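You operate a simulated robot arm through the tools that you are given. There is no shell and no other tool.

You run a simulated robot arm. Do the job below in one go: nothing can be reset, and whatever is moved stays where it is left.

JOB
Put things in order on the top of the work table. At the end: the green feed block from the top of the work table is on the blue saucer; the white screw jar (marked "SPOOLS") from the top of the work table stands where the green feed block stood; the orange sanding block (marked "FINE") from the top of the work table stands where the white screw jar stood; the beige bookend stands on top of the brown paper pack (marked "CARD"); whatever was shut is shut again. Leave all else as you found it, and nothing knocked over.

Only the result counts: the job must be done as asked and must still hold three seconds after the hand-in. Knocking over, shifting, dropping, spilling or breaking anything else fails it.

ROBOT AND FRAMES
A 5-joint arm with a two-finger parallel gripper, fixed in place. Base frame: the origin is at the foot of the arm, x ahead of it, y to its left, z up; the work surface is at about z = 0. Lengths are in mm, angles in degrees, forces in N, time in s.
With the tool pointing down near the work surface it reaches from about 260 to 680 mm from the base axis. Its first joint turns from -66.0 to 66.0 degrees. The tool tilts only in the upright plane through the base axis and itself; it spins freely about its own axis. Payload 2.9 kg.
Tool frame: the origin (TCP) lies between the finger pads and is the grasp point; the fingertips stand 30 mm ahead of it; z points along the fingers, y is the line along which they close. Largest opening 110 mm; finger width 20, thickness 10; the body of the gripper, 48 by 112 mm, starts 55 mm behind the TCP.
Orientation is told as [roll, pitch, yaw] about the base's x, y, z axes, in that order, counted from this pose: with the fingers straight down and closing along the base's y, the tool's x points along the base's -x, its y along +y and its z along -z.

CONTROLS
- The arm moves only by the tool play_rows. Its argument "deltas" is a list of rows, each a list of 7 numbers: the shift along the tool's x, y, z in units of 250 mm (1.0 is 250 mm), then the turn, a rotation vector about the tool's x, y, z in units of 60 degrees (1.0 is 60 degrees), then the gripper command, from -1 (fully open) to 1 (shut), values between in proportion. In form: [[tx, ty, tz, ax, ay, az, gripper], ...]. A call has 1 to 20 rows; each row is the pose to reach, as a shift and turn from the pose commanded when the call began, along the tool's axes at that moment. A call with a number of a shift or a turn outside -1 to 1 is refused whole. A row lasts 0.2 s, in which the tool goes at most 50 mm and 8.6 degrees; a call with a longer step from one row to the next is refused whole, and so is a gripper value outside its range. A pose out of reach is approached as far as the arm can. The call stops where the force on the tool passes 40 N (or 10 N more than at its start, if that is more) or the arm is blocked; 0.2 s more then pass. The fingers move at their own pace (about 108 mm/s each) and stop on an object; they squeeze with about 30 N. The grip force told is the motor's: it shows also when the fingers shut on nothing. Time passes only in rows, and 0.2 s behind the last, so rows that repeat a pose let the fingers close. The reply holds the time, the measured pose of the TCP, the force on the tool along the base axes, the opening and the grip force, in the units named above and with some noise, with the torque about the TCP (base axes, N m) and any sound that the robot's microphone picked up, and new pictures: "pictures" is both (left out), scene, wrist or none.
- Cameras (640 x 400 px; columns grow to the right, rows downward): "scene" is fixed at [49.5, -450, 615.5]; the picture's right is [0.82, -0.57, 0.00], its down [-0.29, -0.42, -0.86] and it looks along [0.49, 0.71, -0.51] (base axes); focal length 315 px, centre (320, 200). "wrist" rides on the gripper at [72, 17, -103] in the tool frame; the picture's right is [-0.23, 0.97, 0.00], its down [-0.76, -0.18, -0.62] and it looks along [-0.61, -0.14, 0.78] (tool axes); focal length 222 px, centre (320, 200). There is no depth. A picture from a camera that has moved, and an enlarged one, comes with that camera's place and axes in the base frame and with its lens. The place of the scene camera against the robot may be out by one fixed shift of up to 25 mm in any direction.
- inspect(camera, box): a new picture of the part [left, top, right, bottom] of that camera's present view, enlarged. No time passes.
- close_job(): hands the job in; it is judged then, once.

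Nothing tells you positions but the pictures and the camera data. Unless the task says otherwise, let go and move clear before handing in.

The tools are called after "Emit:" as name(argument=value, ...) on one line, values as JSON. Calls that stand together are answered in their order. play_rows: Moves the arm, as the interface text tells. Its arguments: {"type":"object","properties":{"deltas":{"type":"array"},"pictures":{"type":"string","enum":["both","scene","wrist","none"]}},"required":["deltas"]} The other tools are called the same way: inspect (camera, box) takes an enlarged picture of a part of a camera's view; close_job () hands the job in.

At the start:

```text
clock: 0.0
ee_pos: [411.8, 184.8, 374.4]
tool_rot: [0.0, -0.1, 0.0]
wrist_force: [0.7, 0.4, -0.1]
torque: [0.01, 0.03, 0.0]
opening: 109.9
grip_force: 0.1
```

scene: 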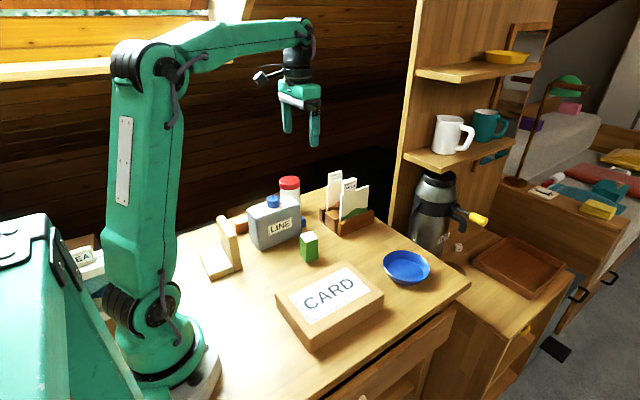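
wrist: 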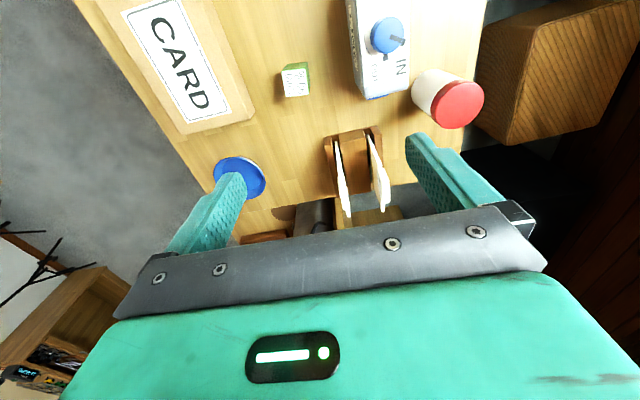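

I see a table with a CARD pack, a beige bookend, a LINE can, a white jar with a red lid, a green block, a blue saucer and a card holder. I'll take enlarged looks before moving.

Emit:
inspect(camera="scene", box=[180, 150, 340, 290])

Emit:
inspect(camera="scene", box=[260, 150, 480, 350])

Emit:
inspect(camera="wrist", box=[200, 0, 520, 250])

Emit:
inspect(camera="scene", box=[200, 250, 520, 400])

```text
2.86 times, centred on (260, 220) of scene
camera zoom: at [49.5, -450.0, 615.5], right [0.82, -0.57, 0.0], down [-0.29, -0.42, -0.86], along [0.49, 0.71, -0.51], focal length 900 px, centre (491, 143)
```

zoom: 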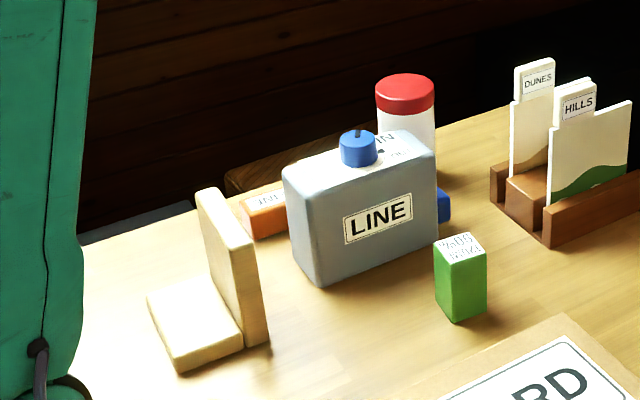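

```text
2.00 times, centred on (370, 250) of scene
camera zoom: at [49.5, -450.0, 615.5], right [0.82, -0.57, 0.0], down [-0.29, -0.42, -0.86], along [0.49, 0.71, -0.51], focal length 630 px, centre (220, 100)
```

zoom: 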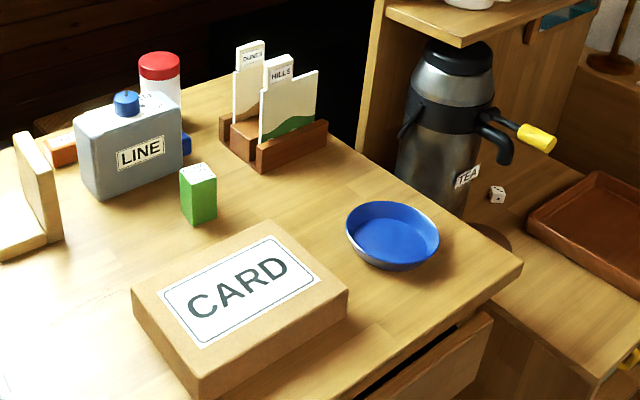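

```text
1.60 times, centred on (360, 125) of wrist
camera zoom: at [339.9, 201.6, 477.5], right [0.23, 0.97, 0.0], down [0.76, -0.18, 0.62], along [0.61, -0.14, -0.78], focal length 355 px, centre (256, 320)
```

zoom: 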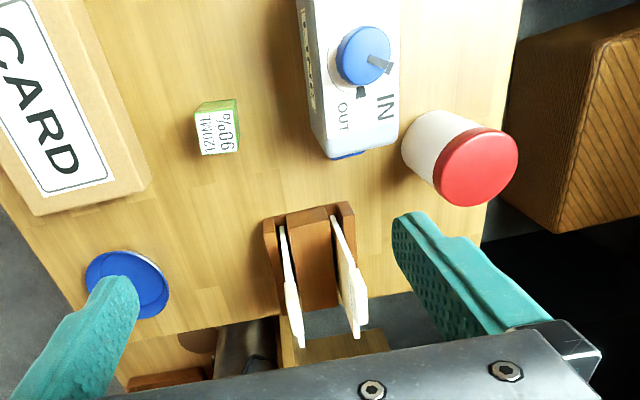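

```text
2.00 times, centred on (360, 325) of scene
camera zoom: at [49.5, -450.0, 615.5], right [0.82, -0.57, 0.0], down [-0.29, -0.42, -0.86], along [0.49, 0.71, -0.51], focal length 630 px, centre (240, -50)
```

zoom: 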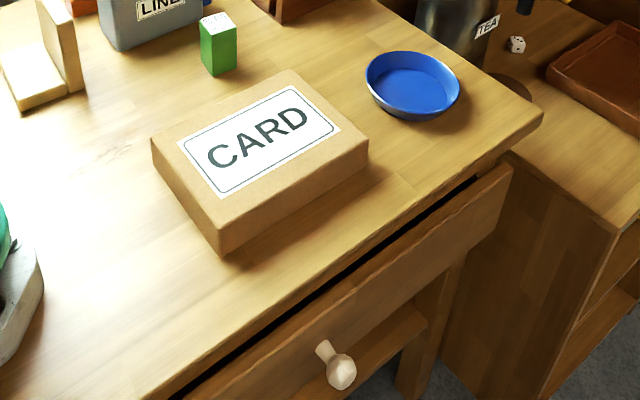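

The green block seems near (410,147), the jar behind the LINE can, and the orange block hidden behind the can. I'll pull the arm back and up to survey with the wrist camera.

Emit:
play_rows(deltas=[[0.14, -0.06, -0.05, 0, 0, 0, -1], [0.28, -0.12, -0.1, 0, 0, 0, -1], [0.36, -0.2, -0.12, 0, 0, 0, -1], [0.36, -0.2, -0.12, 0, 0, 0, -1]])

```text
clock: 1.0
ee_pos: [321.4, 134.8, 403.4]
tool_rot: [0.0, 0.0, 0.1]
wrist_force: [-0.1, -0.1, -0.2]
torque: [0.0, -0.01, 0.01]
opening: 110.2
grip_force: 0.0
camera wrist: at [249.7, 151.7, 507.0], right [0.23, 0.97, 0.0], down [0.76, -0.18, 0.62], along [0.61, -0.14, -0.78], focal length 222 px, centre (320, 200)
```

scene: 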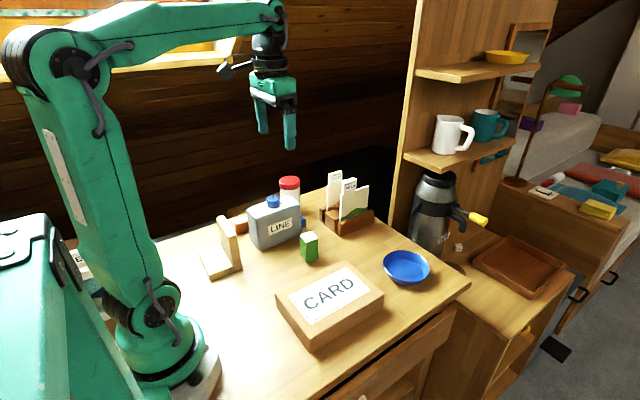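
wrist: 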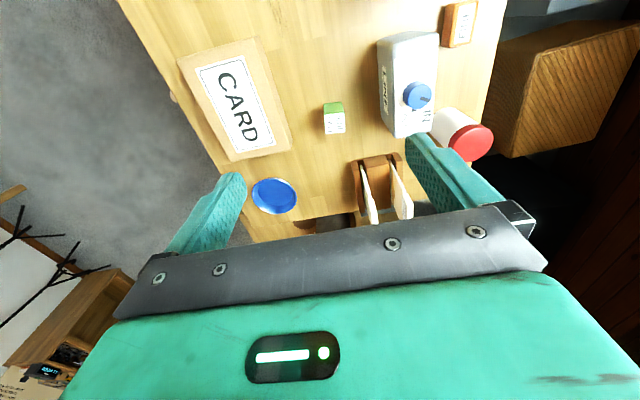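

The wrist view now shows the CARD pack, green block, saucer, card holder, can, orange block and the jar. I'll zoom in for pixel accuracy.

Emit:
inspect(camera="wrist", box=[300, 0, 520, 170])

Emit:
inspect(camera="wrist", box=[160, 20, 380, 240])

```text
2.35 times, centred on (410, 85) of wrist
camera zoom: at [249.7, 151.7, 507.0], right [0.23, 0.97, 0.0], down [0.76, -0.18, 0.62], along [0.61, -0.14, -0.78], focal length 523 px, centre (108, 471)
```

zoom: 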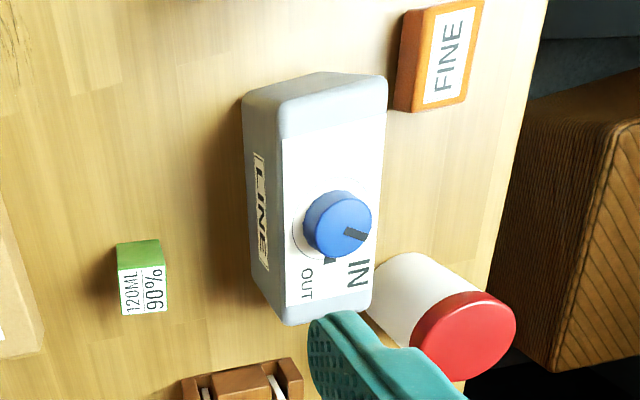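

```text
1.82 times, centred on (270, 130) of wrist
camera zoom: at [249.7, 151.7, 507.0], right [0.23, 0.97, 0.0], down [0.76, -0.18, 0.62], along [0.61, -0.14, -0.78], focal length 404 px, centre (411, 327)
```

zoom: 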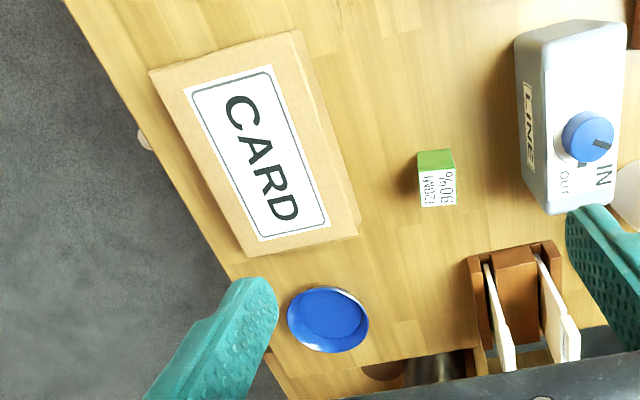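

Estimates so far: green block ≈ (408,145), saucer ≈ (592,-59), jar ≈ (485,385), orange block ≈ (309,390). The bookend is nearer the base, so I'll spin the tool to look back towards it.

Emit:
play_rows(deltas=[[0, 0, 0, 0, 0, -0.14, -1], [0, 0, 0, 0, 0, -0.28, -1], [0, 0, 0, 0, 0, -0.42, -1], [0, 0, 0, 0, 0, -0.56, -1], [0, 0, 0, 0, 0, -0.7, -1], [0, 0, 0, 0, 0, -0.84, -1], [0, 0, 0, 0, 0, -0.98, -1], [0, 0, 0, 0, 0, -1.0, -1]], pictures="wrist")

```text
clock: 2.8
ee_pos: [321.2, 135.4, 404.2]
tool_rot: [0.0, 0.0, 60.1]
wrist_force: [0.3, 0.0, 0.4]
torque: [0.0, -0.01, -0.03]
opening: 110.2
grip_force: 0.0
camera wrist: at [271.5, 80.4, 507.4], right [-0.73, 0.68, 0.0], down [0.53, 0.57, 0.62], along [0.42, 0.46, -0.78], focal length 222 px, centre (320, 200)
```

wrist: 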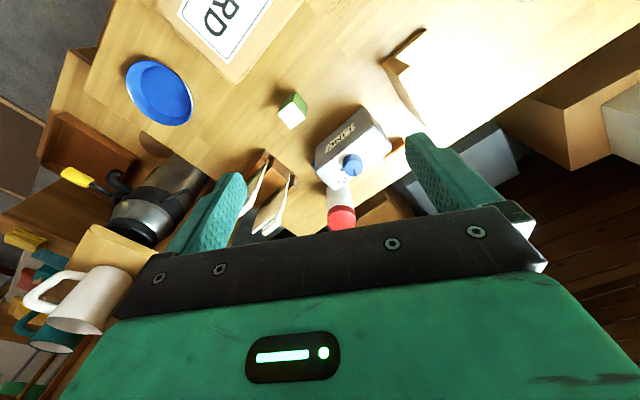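

Turning further to bring the bookend into the middle of view.

Emit:
play_rows(deltas=[[0, 0, 0, 0, 0, -0.14, -1], [0, 0, 0, 0, 0, -0.28, -1], [0, 0, 0, 0, 0, -0.42, -1], [0, 0, 0, 0, 0, -0.5, -1]], pictures="wrist")

Emit:
inspect(camera="wrist", box=[200, 0, 520, 200])

```text
clock: 3.8
ee_pos: [321.7, 134.8, 404.5]
tool_rot: [0.1, 0.0, 90.2]
wrist_force: [0.5, 0.5, 0.5]
torque: [-0.02, 0.0, 0.0]
opening: 110.2
grip_force: 0.0
camera wrist: at [305.6, 62.1, 507.5], right [-0.97, 0.22, 0.0], down [0.18, 0.76, 0.62], along [0.14, 0.61, -0.78], focal length 222 px, centre (320, 200)
```

wrist: 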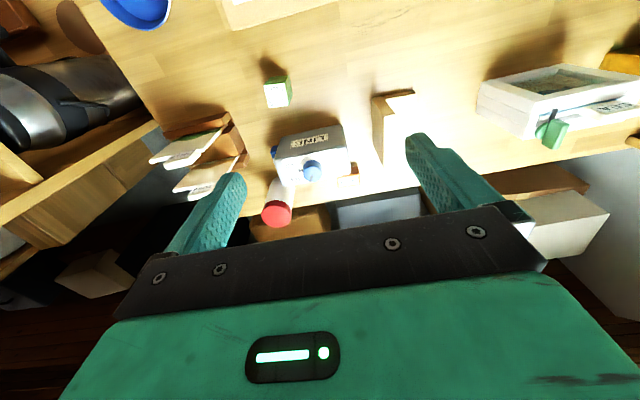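

```text
2.00 times, centred on (360, 100) of wrist
camera zoom: at [305.6, 62.1, 507.5], right [-0.97, 0.22, 0.0], down [0.18, 0.76, 0.62], along [0.14, 0.61, -0.78], focal length 444 px, centre (240, 400)
```

zoom: 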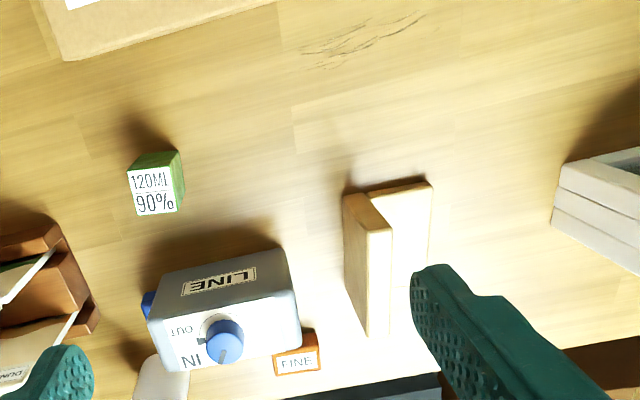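

The bookend stands near (200,240) with its upright plate along y, and a white glass-topped case is further left. I'll drop above the green block for a close look.

Emit:
play_rows(deltas=[[-0.008, -0.066, 0.14, 0, 0, 0, -1], [-0.016, -0.132, 0.28, 0, 0, 0, -1], [-0.024, -0.2, 0.42, 0, 0, 0, -1], [-0.032, -0.266, 0.56, 0, 0, 0, -1], [-0.041, -0.333, 0.698, 0, 0, 0, -1], [-0.041, -0.333, 0.698, 0, 0, 0, -1]], pictures="wrist")

Emit:
inspect(camera="wrist", box=[240, 40, 400, 160])

```text
clock: 5.2
ee_pos: [406.1, 145.2, 230.1]
tool_rot: [0.1, 0.0, 90.0]
wrist_force: [-0.3, 0.5, -0.6]
torque: [-0.05, -0.01, -0.02]
opening: 110.1
grip_force: 0.1
camera wrist: at [389.2, 71.9, 333.1], right [-0.97, 0.23, 0.0], down [0.18, 0.76, 0.62], along [0.14, 0.61, -0.78], focal length 222 px, centre (320, 200)
```

wrist: 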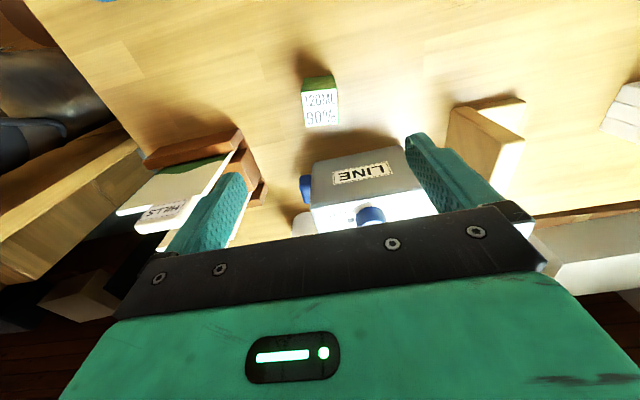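

```text
3.33 times, centred on (320, 100) of wrist
camera zoom: at [389.2, 71.9, 333.1], right [-0.97, 0.23, 0.0], down [0.18, 0.76, 0.62], along [0.14, 0.61, -0.78], focal length 740 px, centre (320, 533)
```

zoom: 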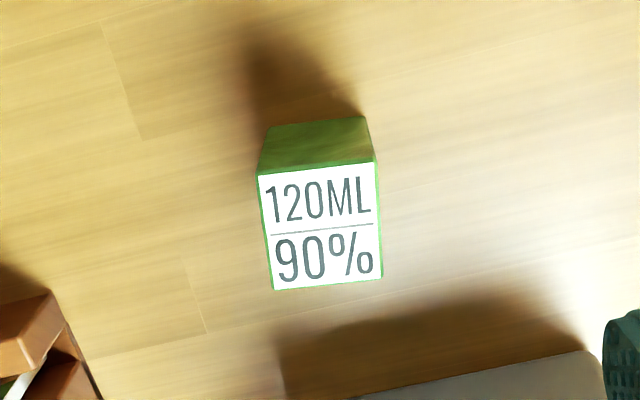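

The green block measures about 37×37×75 mm at (405.5, 147.0), yaw about -7°. I'll align to it and descend with the fingers on its ±x sides.

Emit:
play_rows(deltas=[[-0.0078, -0.0018, 0.1, 0, 0, 0.06, -1], [-0.0078, -0.0018, 0.25, 0, 0, 0.1217, -1], [-0.0078, -0.0018, 0.4, 0, 0, 0.1217, -1], [-0.0078, -0.0018, 0.55, 0, 0, 0.1217, -1], [-0.0078, -0.0018, 0.65, 0, 0, 0.1217, -1], [-0.0078, -0.0018, 0.7196, 0, 0, 0.1217, -1], [-0.0078, -0.0018, 0.7196, 0, 0, 0.1217, -1]], pictures="both")

```text
clock: 6.8
ee_pos: [406.3, 148.1, 48.7]
tool_rot: [0.0, -0.1, 82.7]
wrist_force: [0.8, 0.4, 0.0]
torque: [-0.01, 0.0, -0.01]
opening: 110.0
grip_force: 0.0
camera wrist: at [380.7, 77.5, 152.6], right [-0.94, 0.35, 0.0], down [0.27, 0.73, 0.62], along [0.22, 0.58, -0.78], focal length 222 px, centre (320, 200)
```

scene: 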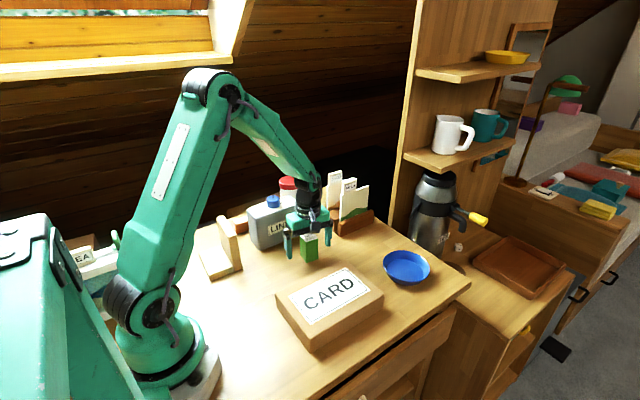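
wrist: 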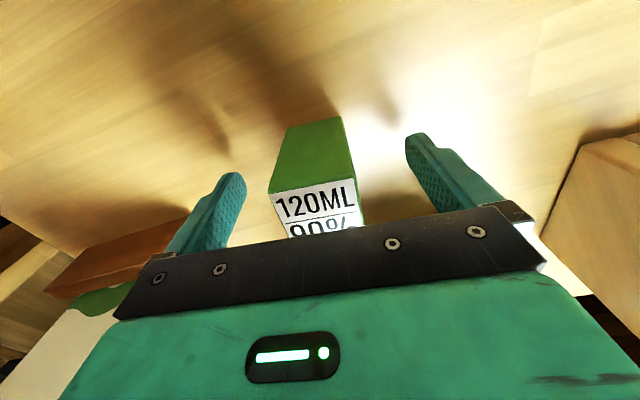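

The block sits between the fingers. Closing on it now.

Emit:
play_rows(deltas=[[0, 0, 0, 0, 0, 0, 1], [0, 0, 0, 0, 0, 0, 1], [0, 0, 0, 0, 0, 0, 1], [0, 0, 0, 0, 0, 0, 1]], pictures="wrist")

```text
clock: 7.8
ee_pos: [406.7, 146.5, 49.7]
tool_rot: [0.0, 0.1, 82.7]
wrist_force: [-0.8, 0.8, -0.3]
torque: [0.0, 0.04, -0.03]
opening: 39.4
grip_force: 29.6
camera wrist: at [380.7, 77.5, 153.0], right [-0.94, 0.35, 0.0], down [0.27, 0.73, 0.62], along [0.22, 0.58, -0.78], focal length 222 px, centre (320, 200)
```

wrist: 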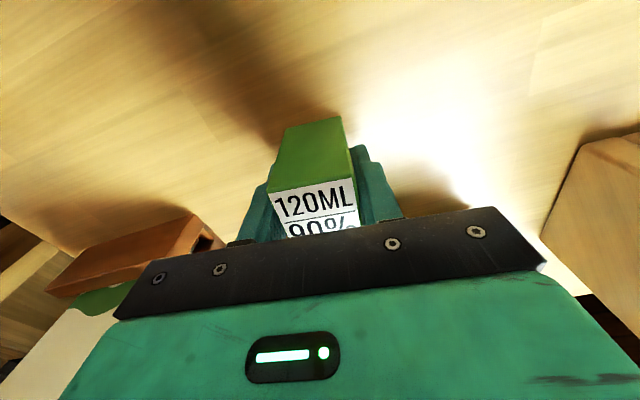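

Gripped (opening 39 mm). I'll lift and carry toward a standoff short of the saucer, unwinding the yaw on the way so the camera looks ahead at the saucer.

Emit:
play_rows(deltas=[[0, 0, -0.06, 0, 0, 0, 1], [0, 0, -0.2, 0, 0, 0, 1], [0, 0, -0.38, 0, 0, 0, 1], [0, 0, -0.52, 0, 0, 0, 1], [0, 0, -0.6, 0, 0, 0, 1], [0.106, -0.039, -0.6, 0, 0, 0.14, 1], [0.211, -0.078, -0.6, 0, 0, 0.28, 1], [0.317, -0.117, -0.6, 0, 0, 0.42, 1], [0.422, -0.157, -0.6, 0, 0, 0.56, 1], [0.528, -0.196, -0.6, 0, 0, 0.7, 1], [0.633, -0.235, -0.6, 0, 0, 0.84, 1], [0.739, -0.274, -0.6, 0, 0, 0.98, 1], [0.739, -0.274, -0.6, 0, 0, 1.0, 1]], pictures="none")

Emit:
play_rows(deltas=[[0, 0, 0, 0, 0, 0.13, 1], [0, 0, 0, 0, 0, 0.26, 1], [0, 0, 0, 0, 0, 0.3783, 1], [0, 0, 0, 0, 0, 0.3783, 1]], pictures="both")

Emit:
inspect(camera="wrist", box=[220, 60, 420, 210])

```text
clock: 10.6
ee_pos: [450.6, -45.7, 200.1]
tool_rot: [0.0, -0.1, 22.7]
wrist_force: [-0.4, 0.5, -0.4]
torque: [0.0, 0.01, -0.02]
opening: 39.6
grip_force: 29.7
```

```text
clock: 11.6
ee_pos: [449.5, -45.6, 201.7]
tool_rot: [0.0, 0.0, 0.0]
wrist_force: [0.6, 0.6, -1.4]
torque: [0.01, -0.02, -0.01]
opening: 39.4
grip_force: 30.3
camera wrist: at [378.3, -28.2, 303.4], right [0.23, 0.97, 0.0], down [0.76, -0.18, 0.62], along [0.61, -0.14, -0.78], focal length 222 px, centre (320, 200)
```

scene: 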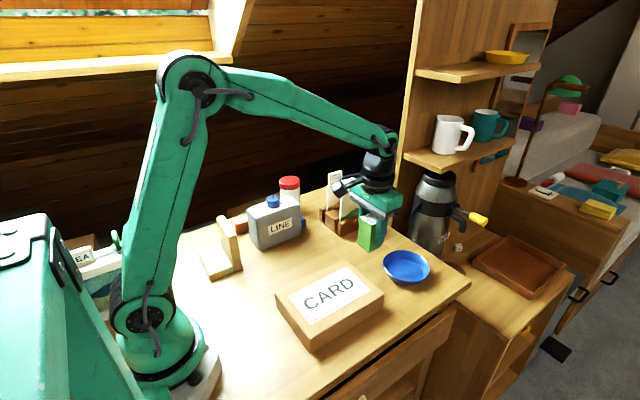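
wrist: 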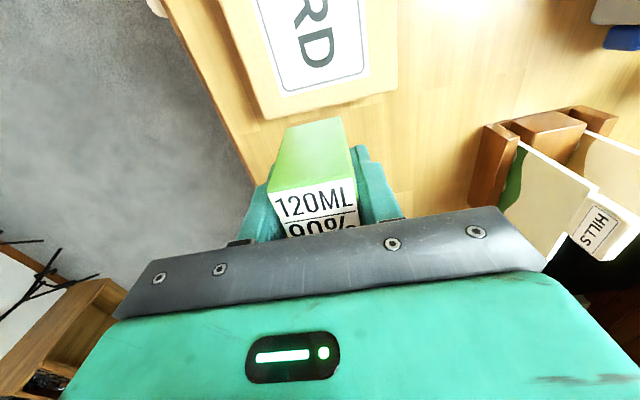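

```text
2.67 times, centred on (320, 135) of wrist
camera zoom: at [378.3, -28.2, 303.4], right [0.23, 0.97, 0.0], down [0.76, -0.18, 0.62], along [0.61, -0.14, -0.78], focal length 592 px, centre (320, 373)
```

zoom: 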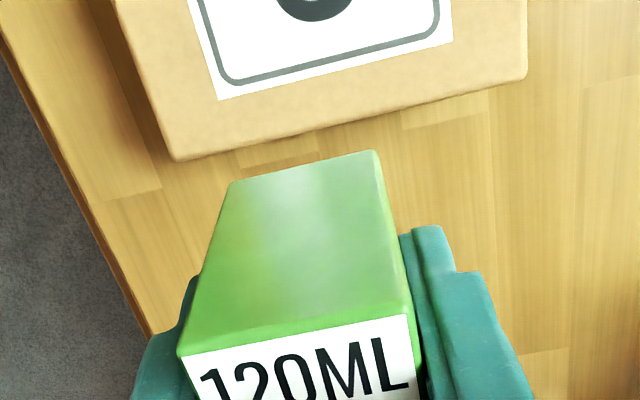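

The saucer is hidden behind the hand from here; I'll go up and forward so that it lies under the held block and shows above it in the wrist picture.

Emit:
play_rows(deltas=[[-0.114, -0.012, -0.08, 0, 0, 0, 1], [-0.227, -0.024, -0.16, 0, 0, 0, 1], [-0.341, -0.036, -0.24, 0, 0, 0, 1], [-0.454, -0.048, -0.32, 0, 0, 0, 1], [-0.568, -0.06, -0.4, 0, 0, 0, 1], [-0.568, -0.06, -0.4, 0, 0, 0, 1]], pictures="both")

Emit:
inspect(camera="wrist", box=[240, 30, 400, 150])

```text
clock: 13.0
ee_pos: [592.1, -59.6, 300.0]
tool_rot: [0.0, 0.1, 0.0]
wrist_force: [0.6, -0.2, -0.3]
torque: [-0.02, -0.01, 0.01]
opening: 39.6
grip_force: 30.1
camera wrist: at [521.3, -42.6, 402.9], right [0.23, 0.97, 0.0], down [0.76, -0.18, 0.62], along [0.61, -0.14, -0.78], focal length 222 px, centre (320, 200)
```

scene: 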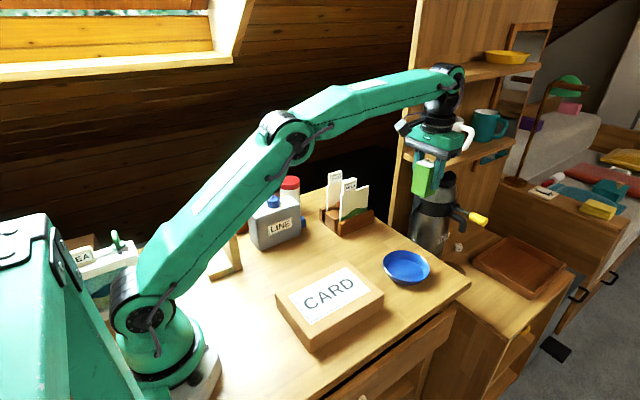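
wrist: 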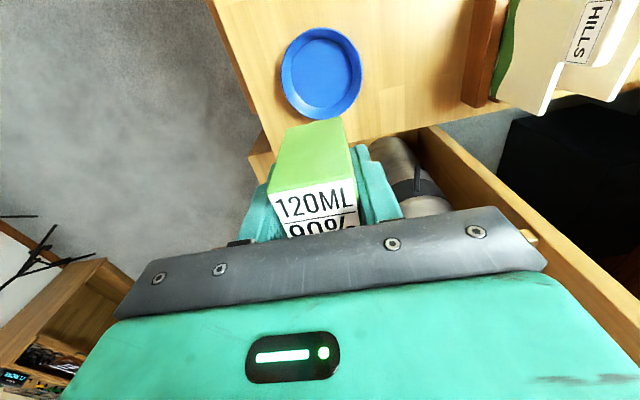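

```text
3.33 times, centred on (320, 90) of wrist
camera zoom: at [521.3, -42.6, 402.9], right [0.23, 0.97, 0.0], down [0.76, -0.18, 0.62], along [0.61, -0.14, -0.78], focal length 740 px, centre (320, 567)
```

zoom: 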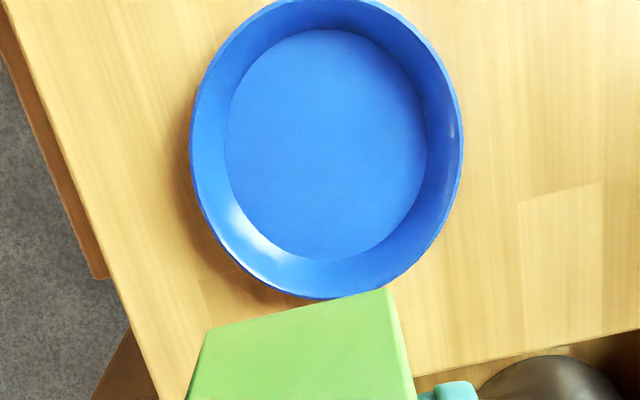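

The saucer's flat inside is centred near (586.5, -55.6), radius ≈ 48 mm. I'll go straight down over it, stopping just short of contact.

Emit:
play_rows(deltas=[[0.011, 0.009, 0.16, 0, 0, 0, 1], [0.022, 0.0176, 0.34, 0, 0, 0, 1], [0.022, 0.0176, 0.52, 0, 0, 0, 1], [0.022, 0.0176, 0.68, 0, 0, 0, 1], [0.022, 0.0176, 0.8, 0, 0, 0, 1], [0.022, 0.0176, 0.88, 0, 0, 0, 1], [0.022, 0.0176, 0.93, 0, 0, 0, 1], [0.022, 0.0176, 0.944, 0, 0, 0, 1], [0.022, 0.0176, 0.944, 0, 0, 0, 1]], pictures="both")

Emit:
inspect(camera="scene", box=[340, 190, 480, 300])

```text
clock: 15.0
ee_pos: [586.7, -54.4, 63.7]
tool_rot: [0.0, 0.0, 0.0]
wrist_force: [-0.4, 0.4, -1.0]
torque: [-0.04, -0.01, 0.0]
opening: 40.0
grip_force: 30.2
camera wrist: at [514.9, -38.5, 166.6], right [0.23, 0.97, 0.0], down [0.76, -0.18, 0.62], along [0.61, -0.14, -0.78], focal length 222 px, centre (320, 200)
```

scene: 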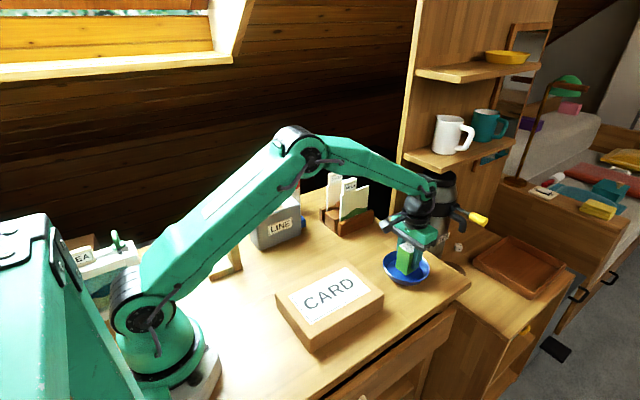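
wrist: 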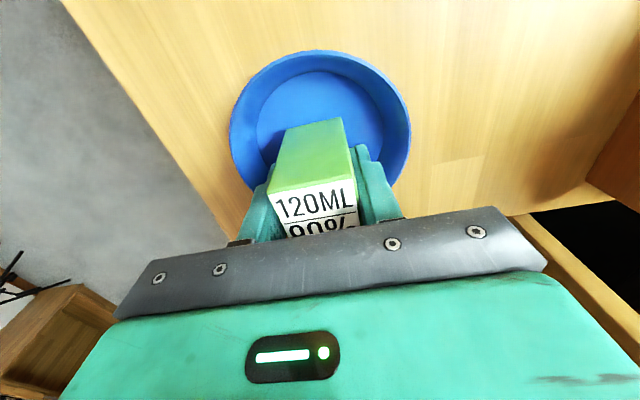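

```text
3.64 times, centred on (410, 245) of scene
camera zoom: at [49.5, -450.0, 615.5], right [0.82, -0.57, 0.0], down [-0.29, -0.42, -0.86], along [0.49, 0.71, -0.51], focal length 1145 px, centre (-7, 36)
```

zoom: 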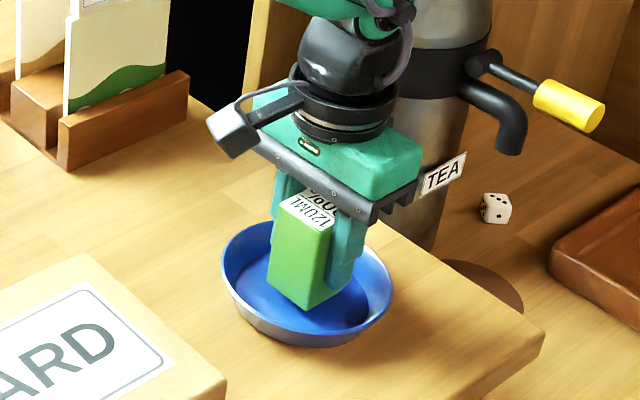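

The block is well inside the saucer and just above its floor. Lowering gently and watching the force.

Emit:
play_rows(deltas=[[0, 0, 0.008, 0, 0, 0, 1], [0, 0, 0.016, 0, 0, 0, 1], [0, 0, 0.024, 0, 0, 0, 1]], pictures="none")

```text
clock: 15.8
ee_pos: [585.9, -55.6, 57.4]
tool_rot: [0.0, 0.1, 0.0]
wrist_force: [-0.2, -0.2, -1.3]
torque: [0.0, -0.04, 0.0]
opening: 39.7
grip_force: 30.4
```

Emit:
play_rows(deltas=[[0, 0, 0.004, 0, 0, 0, 1], [0, 0, 0.008, 0, 0, 0, 1]], pictures="none")

```text
clock: 16.4
ee_pos: [585.8, -55.2, 54.5]
tool_rot: [0.0, 0.0, 0.0]
wrist_force: [0.3, 0.2, -1.7]
torque: [-0.01, 0.0, 0.01]
opening: 39.8
grip_force: 30.5
```

Emit:
play_rows(deltas=[[0, 0, 0.004, 0, 0, 0, 1], [0, 0, 0.008, 0, 0, 0, 1]], pictures="scene")

Emit:
inspect(camera="scene", box=[370, 220, 450, 290])

```text
clock: 17.0
ee_pos: [586.7, -55.0, 55.0]
tool_rot: [-0.1, -0.1, 0.0]
wrist_force: [-1.2, -0.1, 3.1]
torque: [0.0, 0.08, 0.03]
opening: 39.8
grip_force: 29.9
```

scene: 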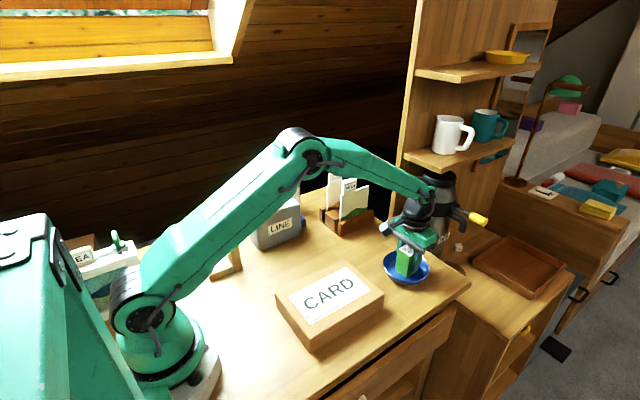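

```text
5.71 times, centred on (410, 255) of scene
camera zoom: at [49.5, -450.0, 615.6], right [0.82, -0.57, 0.0], down [-0.29, -0.42, -0.86], along [0.49, 0.71, -0.51], focal length 1800 px, centre (-194, -114)
```

zoom: 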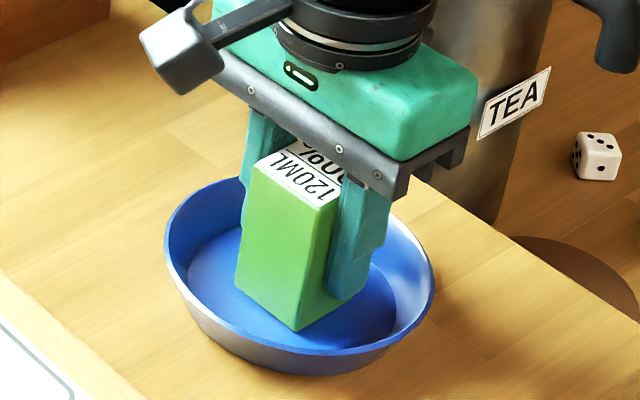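

Contact is felt (force turned upward). I'll open the fingers partway and lift straight up.

Emit:
play_rows(deltas=[[0, 0, 0.002, 0, 0, 0, 0.1], [0, 0, 0.002, 0, 0, 0, -0.12], [0, 0, 0.002, 0, 0, 0, -0.12], [0, 0, -0.1, 0, 0, 0, -0.12], [0, 0, -0.28, 0, 0, 0, -0.12], [0, 0, -0.46, 0, 0, 0, -0.12], [0, 0, -0.64, 0, 0, 0, -0.12], [0, 0, -0.82, 0, 0, 0, -0.5], [0, 0, -0.98, 0, 0, 0, -1]], pictures="both")

Emit:
inspect(camera="scene", box=[370, 220, 450, 290])

```text
clock: 19.0
ee_pos: [586.2, -55.2, 298.5]
tool_rot: [0.0, 0.1, 0.0]
wrist_force: [-0.2, 0.4, 0.5]
torque: [0.01, 0.02, -0.01]
opening: 110.1
grip_force: 0.1
camera wrist: at [515.1, -37.6, 401.8], right [0.23, 0.97, 0.0], down [0.76, -0.18, 0.62], along [0.61, -0.14, -0.78], focal length 222 px, centre (320, 200)
```

scene: 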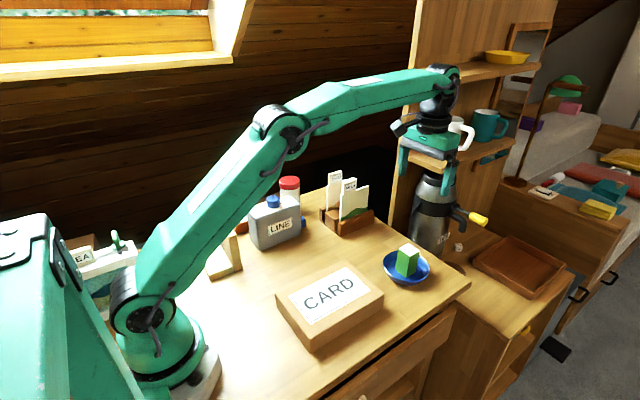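
wrist: 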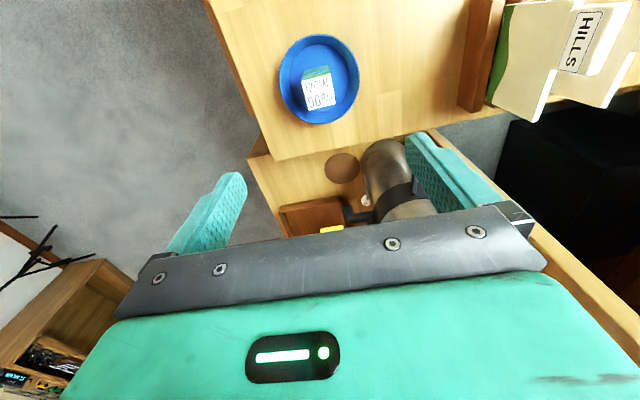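

```text
5.71 times, centred on (410, 255) of scene
camera zoom: at [49.5, -450.0, 615.5], right [0.82, -0.57, 0.0], down [-0.29, -0.42, -0.86], along [0.49, 0.71, -0.51], focal length 1800 px, centre (-194, -114)
```

zoom: 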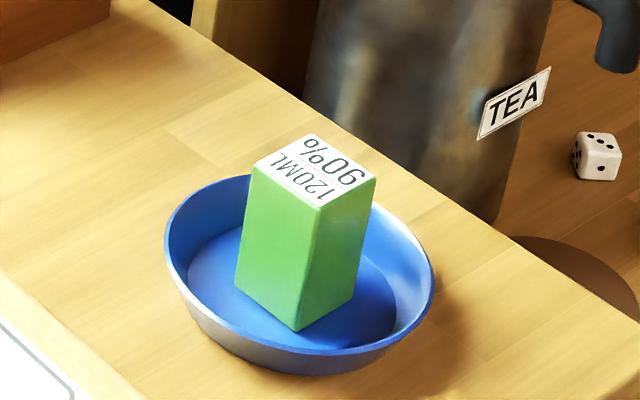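

The green block stands in the saucer. Next I'll fly over at height toward the white jar to measure it.

Emit:
play_rows(deltas=[[0.045, 0.164, -0.017, 0, 0, 0, -1], [0.09, 0.329, -0.034, 0, 0, 0, -1], [0.136, 0.493, -0.05, 0, 0, 0, -1], [0.181, 0.658, -0.067, 0, 0, 0, -1], [0.226, 0.8224, -0.084, 0, 0, 0, -1]], pictures="none")

Emit:
play_rows(deltas=[[0.05, 0.17, 0, 0, 0, 0, -1], [0.1, 0.34, 0, 0, 0, 0, -1], [0.15, 0.51, 0, 0, 0, 0, -1], [0.2, 0.68, 0, 0, 0, 0, -1], [0.22, 0.85, 0, 0, 0, 0, -1], [0.22, 0.9, 0, 0, 0, 0, -1], [0.22, 0.9, 0, 0, 0, 0, -1]], pictures="both")

Emit:
inspect(camera="wrist", box=[200, 0, 440, 180])

```text
clock: 20.2
ee_pos: [529.8, 150.7, 319.1]
tool_rot: [0.0, 0.0, 0.1]
wrist_force: [-1.0, -0.3, 0.4]
torque: [-0.01, -0.02, 0.02]
opening: 110.2
grip_force: 0.1
```

```text
clock: 21.8
ee_pos: [475.8, 375.9, 320.2]
tool_rot: [0.1, 0.1, -0.1]
wrist_force: [-0.1, 0.0, 0.3]
torque: [0.0, 0.0, 0.01]
opening: 109.7
grip_force: 0.1
camera wrist: at [403.9, 391.5, 423.4], right [0.23, 0.97, 0.0], down [0.76, -0.18, 0.62], along [0.61, -0.14, -0.78], focal length 222 px, centre (320, 200)
```

scene: 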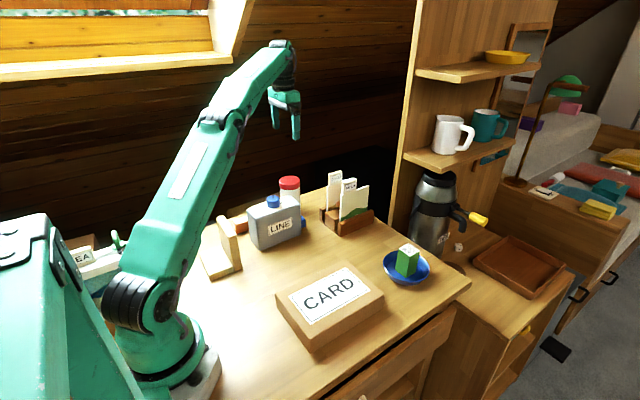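
wrist: 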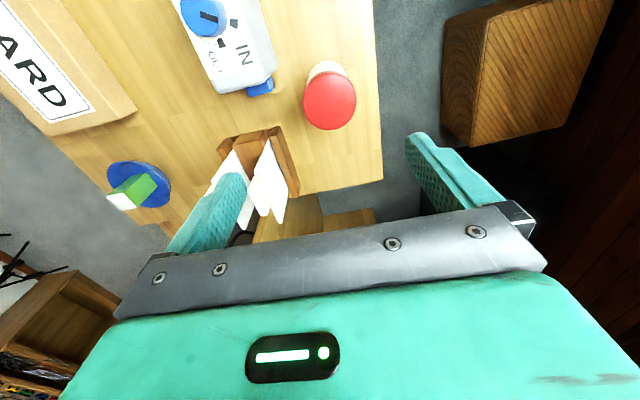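

```text
2.22 times, centred on (320, 90) of wrist
camera zoom: at [403.9, 391.5, 423.4], right [0.23, 0.97, 0.0], down [0.76, -0.18, 0.62], along [0.61, -0.14, -0.78], focal length 494 px, centre (320, 444)
```

zoom: 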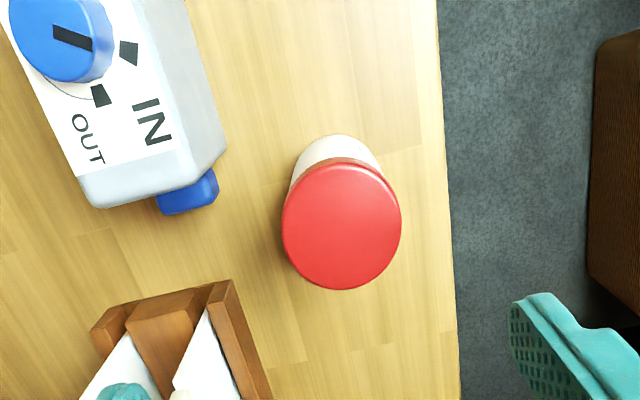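

The jar lid (diameter ≈ 70 mm, top ≈ 120 mm high) is near (486, 385.5). I'll come down a bit, centred over it, for a tighter measurement.

Emit:
play_rows(deltas=[[-0.022, 0.021, 0.18, 0, 0, 0, -1], [-0.044, 0.042, 0.36, 0, 0, 0, -1], [-0.044, 0.042, 0.36, 0, 0, 0, -1]], pictures="both")

Emit:
inspect(camera="wrist", box=[240, 40, 400, 160])

Emit:
inspect(camera="scene", box=[230, 130, 350, 240])

```text
clock: 22.6
ee_pos: [487.1, 384.2, 228.9]
tool_rot: [0.0, 0.0, 0.0]
wrist_force: [0.0, 0.3, 0.9]
torque: [0.0, 0.01, -0.01]
opening: 110.3
grip_force: 0.0
camera wrist: at [415.3, 401.9, 333.5], right [0.23, 0.97, 0.0], down [0.76, -0.18, 0.62], along [0.61, -0.14, -0.78], focal length 222 px, centre (320, 200)
```

scene: 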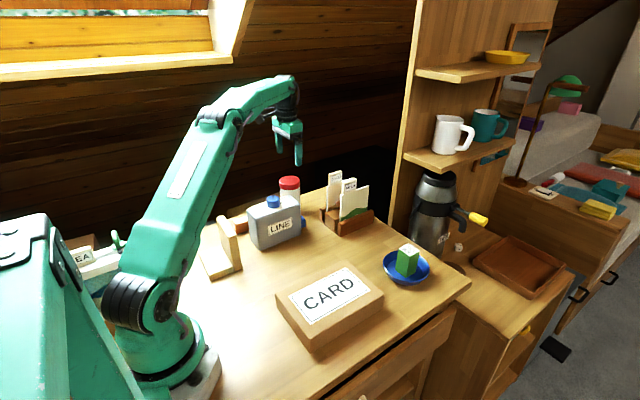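
wrist: 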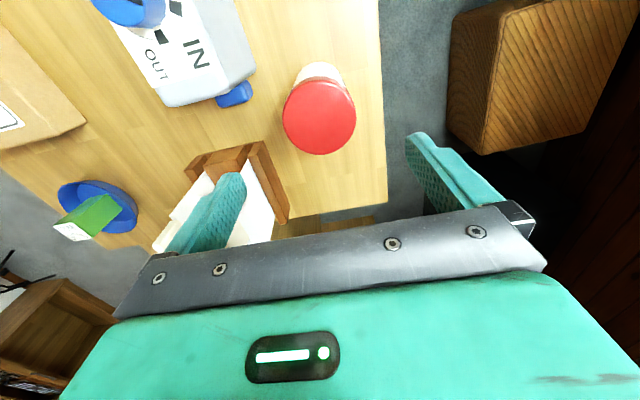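

```text
3.33 times, centred on (320, 100) of wrist
camera zoom: at [415.3, 401.9, 333.5], right [0.23, 0.97, 0.0], down [0.76, -0.18, 0.62], along [0.61, -0.14, -0.78], focal length 740 px, centre (320, 533)
```

zoom: 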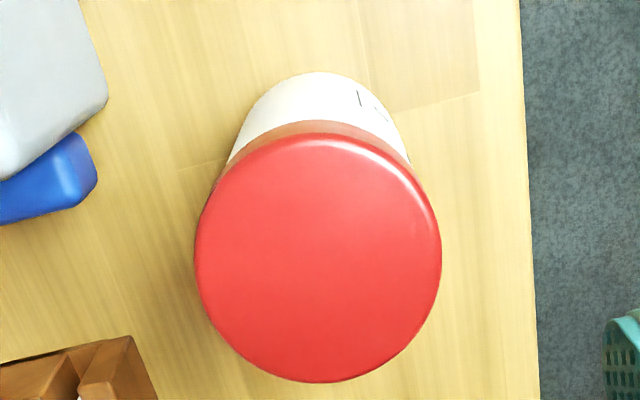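

```text
3.64 times, centred on (290, 185) of scene
camera zoom: at [49.5, -450.0, 615.5], right [0.82, -0.57, 0.0], down [-0.29, -0.42, -0.86], along [0.49, 0.71, -0.51], focal length 1145 px, centre (429, 254)
```

zoom: 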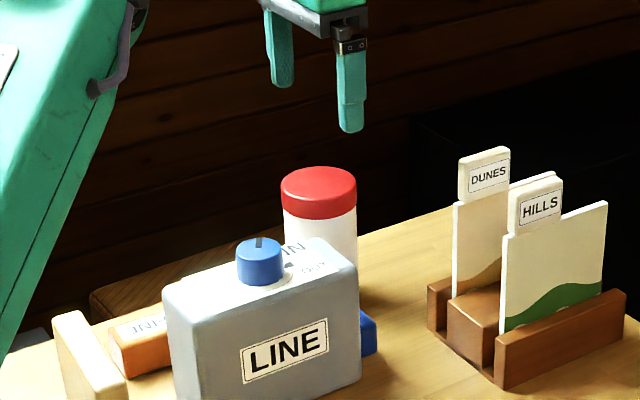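

The jar centre comes out at about (487, 385) with its top near 118–120 mm. I'll descend with fingers on its ±y sides to TCP z = 76 so the palm clears the lid.

Emit:
play_rows(deltas=[[-0.004, -0.002, 0.15, 0, 0, 0, -1], [-0.004, -0.002, 0.3, 0, 0, 0, -1], [-0.004, -0.002, 0.45, 0, 0, 0, -1], [-0.004, -0.002, 0.56, 0, 0, 0, -1], [-0.004, -0.002, 0.616, 0, 0, 0, -1], [-0.004, -0.002, 0.616, 0, 0, 0, -1]], pictures="both")

```text
clock: 24.0
ee_pos: [487.3, 384.9, 75.0]
tool_rot: [0.1, 0.0, 0.0]
wrist_force: [-0.6, 0.1, 0.2]
torque: [0.0, -0.03, -0.01]
opening: 110.1
grip_force: 0.0
camera wrist: at [415.3, 402.1, 178.2], right [0.23, 0.97, 0.0], down [0.76, -0.18, 0.62], along [0.61, -0.14, -0.78], focal length 222 px, centre (320, 200)
```

scene: 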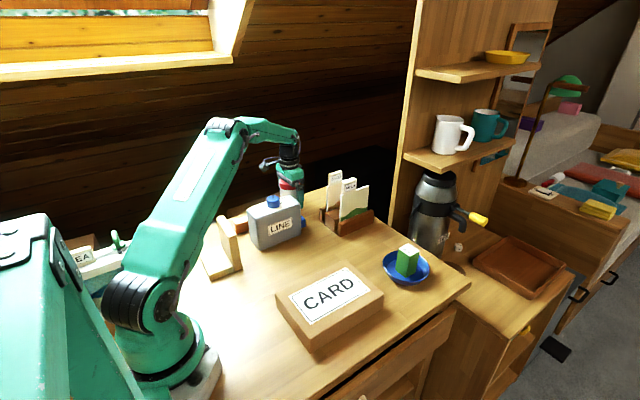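
wrist: 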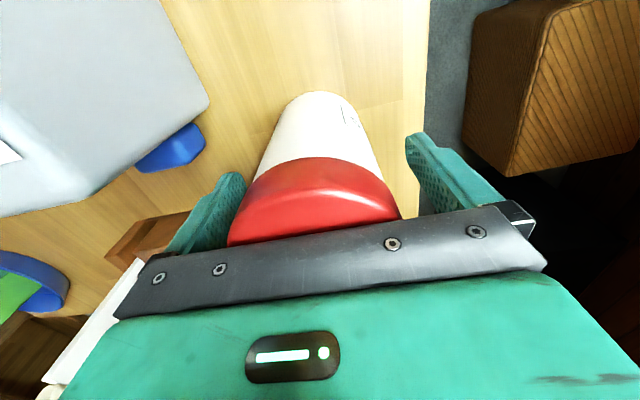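

The jar is between the fingers. A quick look at its label, then close.

Emit:
inspect(camera="wrist", box=[230, 70, 410, 230])

Emit:
play_rows(deltas=[[0, 0, 0, 0, 0, 0, 1], [0, 0, 0, 0, 0, 0, 1], [0, 0, 0, 0, 0, 0, 1], [0, 0, 0, 0, 0, 0, 1]], pictures="wrist")

```text
2.50 times, centred on (320, 150) of wrist
camera zoom: at [415.3, 402.1, 178.2], right [0.23, 0.97, 0.0], down [0.76, -0.18, 0.62], along [0.61, -0.14, -0.78], focal length 555 px, centre (320, 325)
```

zoom: 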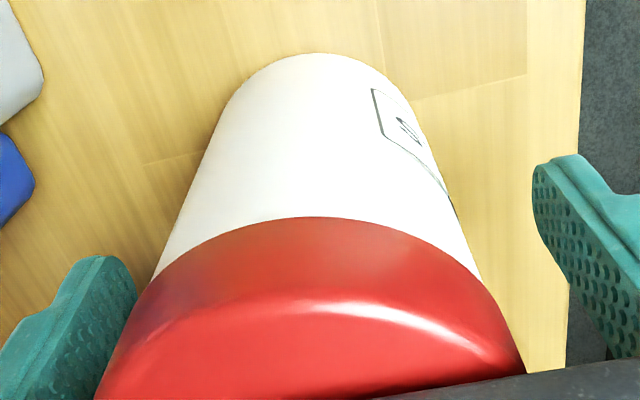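

```text
clock: 25.0
ee_pos: [486.7, 386.0, 75.0]
tool_rot: [0.0, 0.0, 0.0]
wrist_force: [-0.2, 0.5, -0.7]
torque: [-0.02, 0.02, -0.01]
opening: 69.8
grip_force: 30.3
camera wrist: at [415.3, 402.0, 178.5], right [0.23, 0.97, 0.0], down [0.76, -0.18, 0.62], along [0.61, -0.14, -0.78], focal length 222 px, centre (320, 200)
```

wrist: 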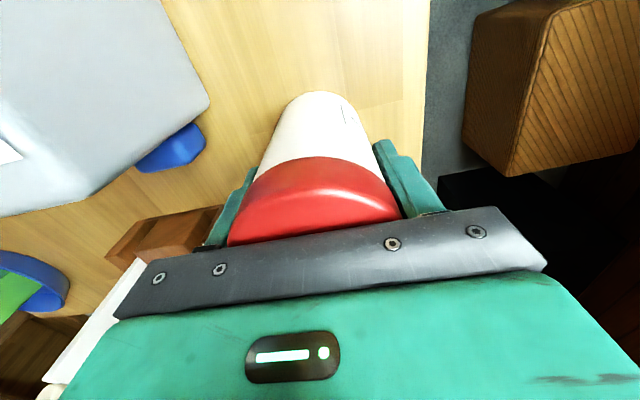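

Closed on the lid at 69.8 mm, as expected. I'll lift slightly and check the whole jar rises.

Emit:
play_rows(deltas=[[0, 0, -0.04, 0, 0, 0, 1], [0, 0, -0.1, 0, 0, 0, 1], [0, 0, -0.2, 0, 0, 0, 1], [0, 0, -0.2, 0, 0, 0, 1]], pictures="both")

Emit:
inspect(camera="scene", box=[230, 130, 350, 240])

```text
clock: 26.0
ee_pos: [486.9, 384.5, 125.5]
tool_rot: [0.0, 0.1, -0.1]
wrist_force: [0.2, 0.6, -0.6]
torque: [0.0, 0.02, 0.0]
opening: 70.1
grip_force: 30.1
camera wrist: at [415.1, 401.0, 228.9], right [0.23, 0.97, 0.0], down [0.76, -0.18, 0.62], along [0.61, -0.14, -0.78], focal length 222 px, centre (320, 200)
```

scene: 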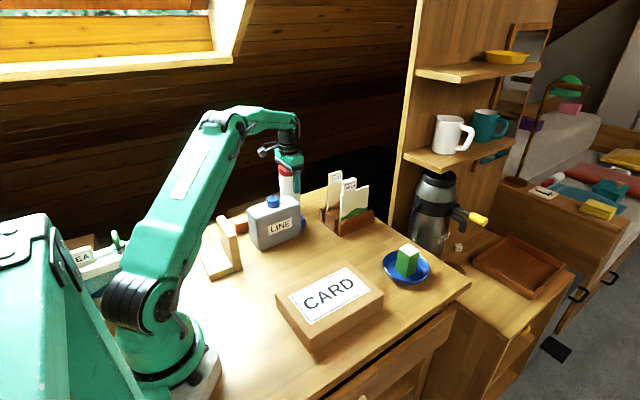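
wrist: 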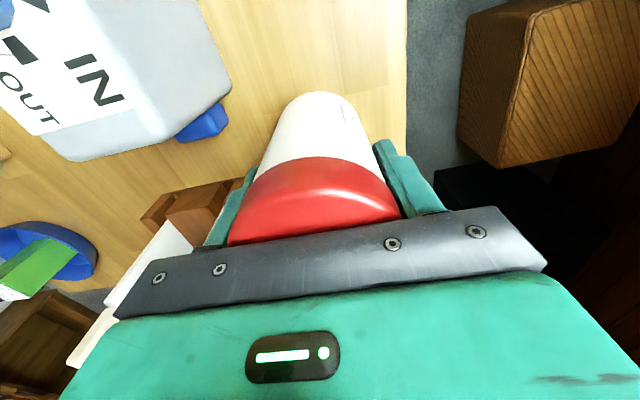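

```text
3.64 times, centred on (290, 185) of scene
camera zoom: at [49.5, -450.0, 615.6], right [0.82, -0.57, 0.0], down [-0.29, -0.42, -0.86], along [0.49, 0.71, -0.51], focal length 1145 px, centre (429, 254)
```

zoom: 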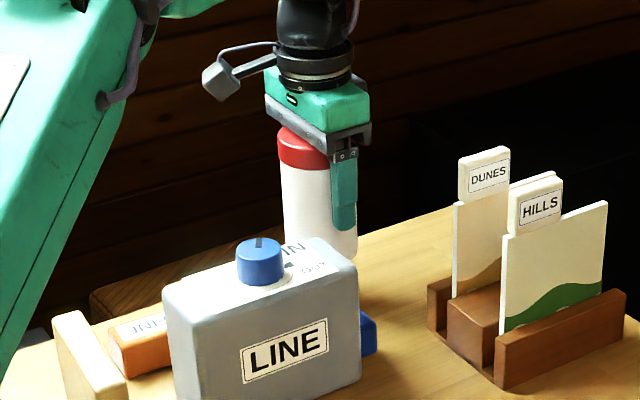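

The whole jar lifts. I'll raise it above the can and knob, then carry it to the green block's old place.

Emit:
play_rows(deltas=[[0, 0, -0.15, 0, 0, 0, 1], [0, 0, -0.32, 0, 0, 0, 1], [0, 0, -0.48, 0, 0, 0, 1], [0, 0, -0.556, 0, 0, 0, 1], [0.047, -0.136, -0.556, 0, 0, 0, 1], [0.093, -0.272, -0.556, 0, 0, 0, 1], [0.14, -0.408, -0.556, 0, 0, 0, 1], [0.186, -0.544, -0.556, 0, 0, 0, 1], [0.233, -0.68, -0.556, 0, 0, 0, 1], [0.28, -0.816, -0.556, 0, 0, 0, 1], [0.326, -0.952, -0.556, 0, 0, 0, 1], [0.326, -0.952, -0.556, 0, 0, 0, 1]], pictures="both")

```text
clock: 28.6
ee_pos: [405.9, 147.2, 264.6]
tool_rot: [0.0, 0.0, -0.1]
wrist_force: [0.0, -1.0, -1.8]
torque: [0.05, -0.01, 0.02]
opening: 70.2
grip_force: 29.9
camera wrist: at [333.7, 163.5, 368.2], right [0.23, 0.97, 0.0], down [0.76, -0.18, 0.62], along [0.61, -0.14, -0.78], focal length 222 px, centre (320, 200)
```

scene: 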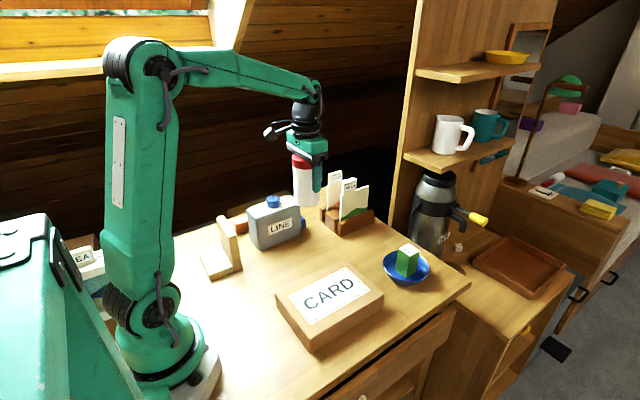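
wrist: 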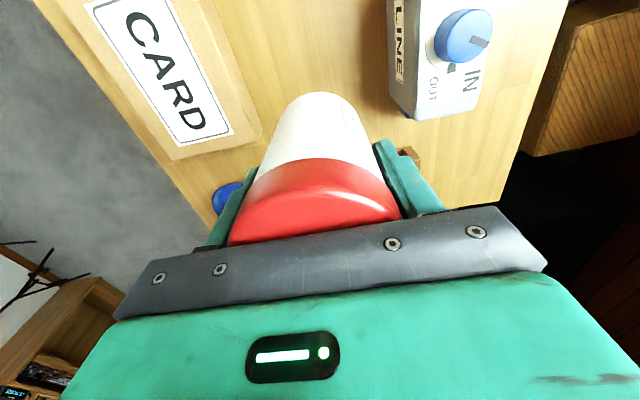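

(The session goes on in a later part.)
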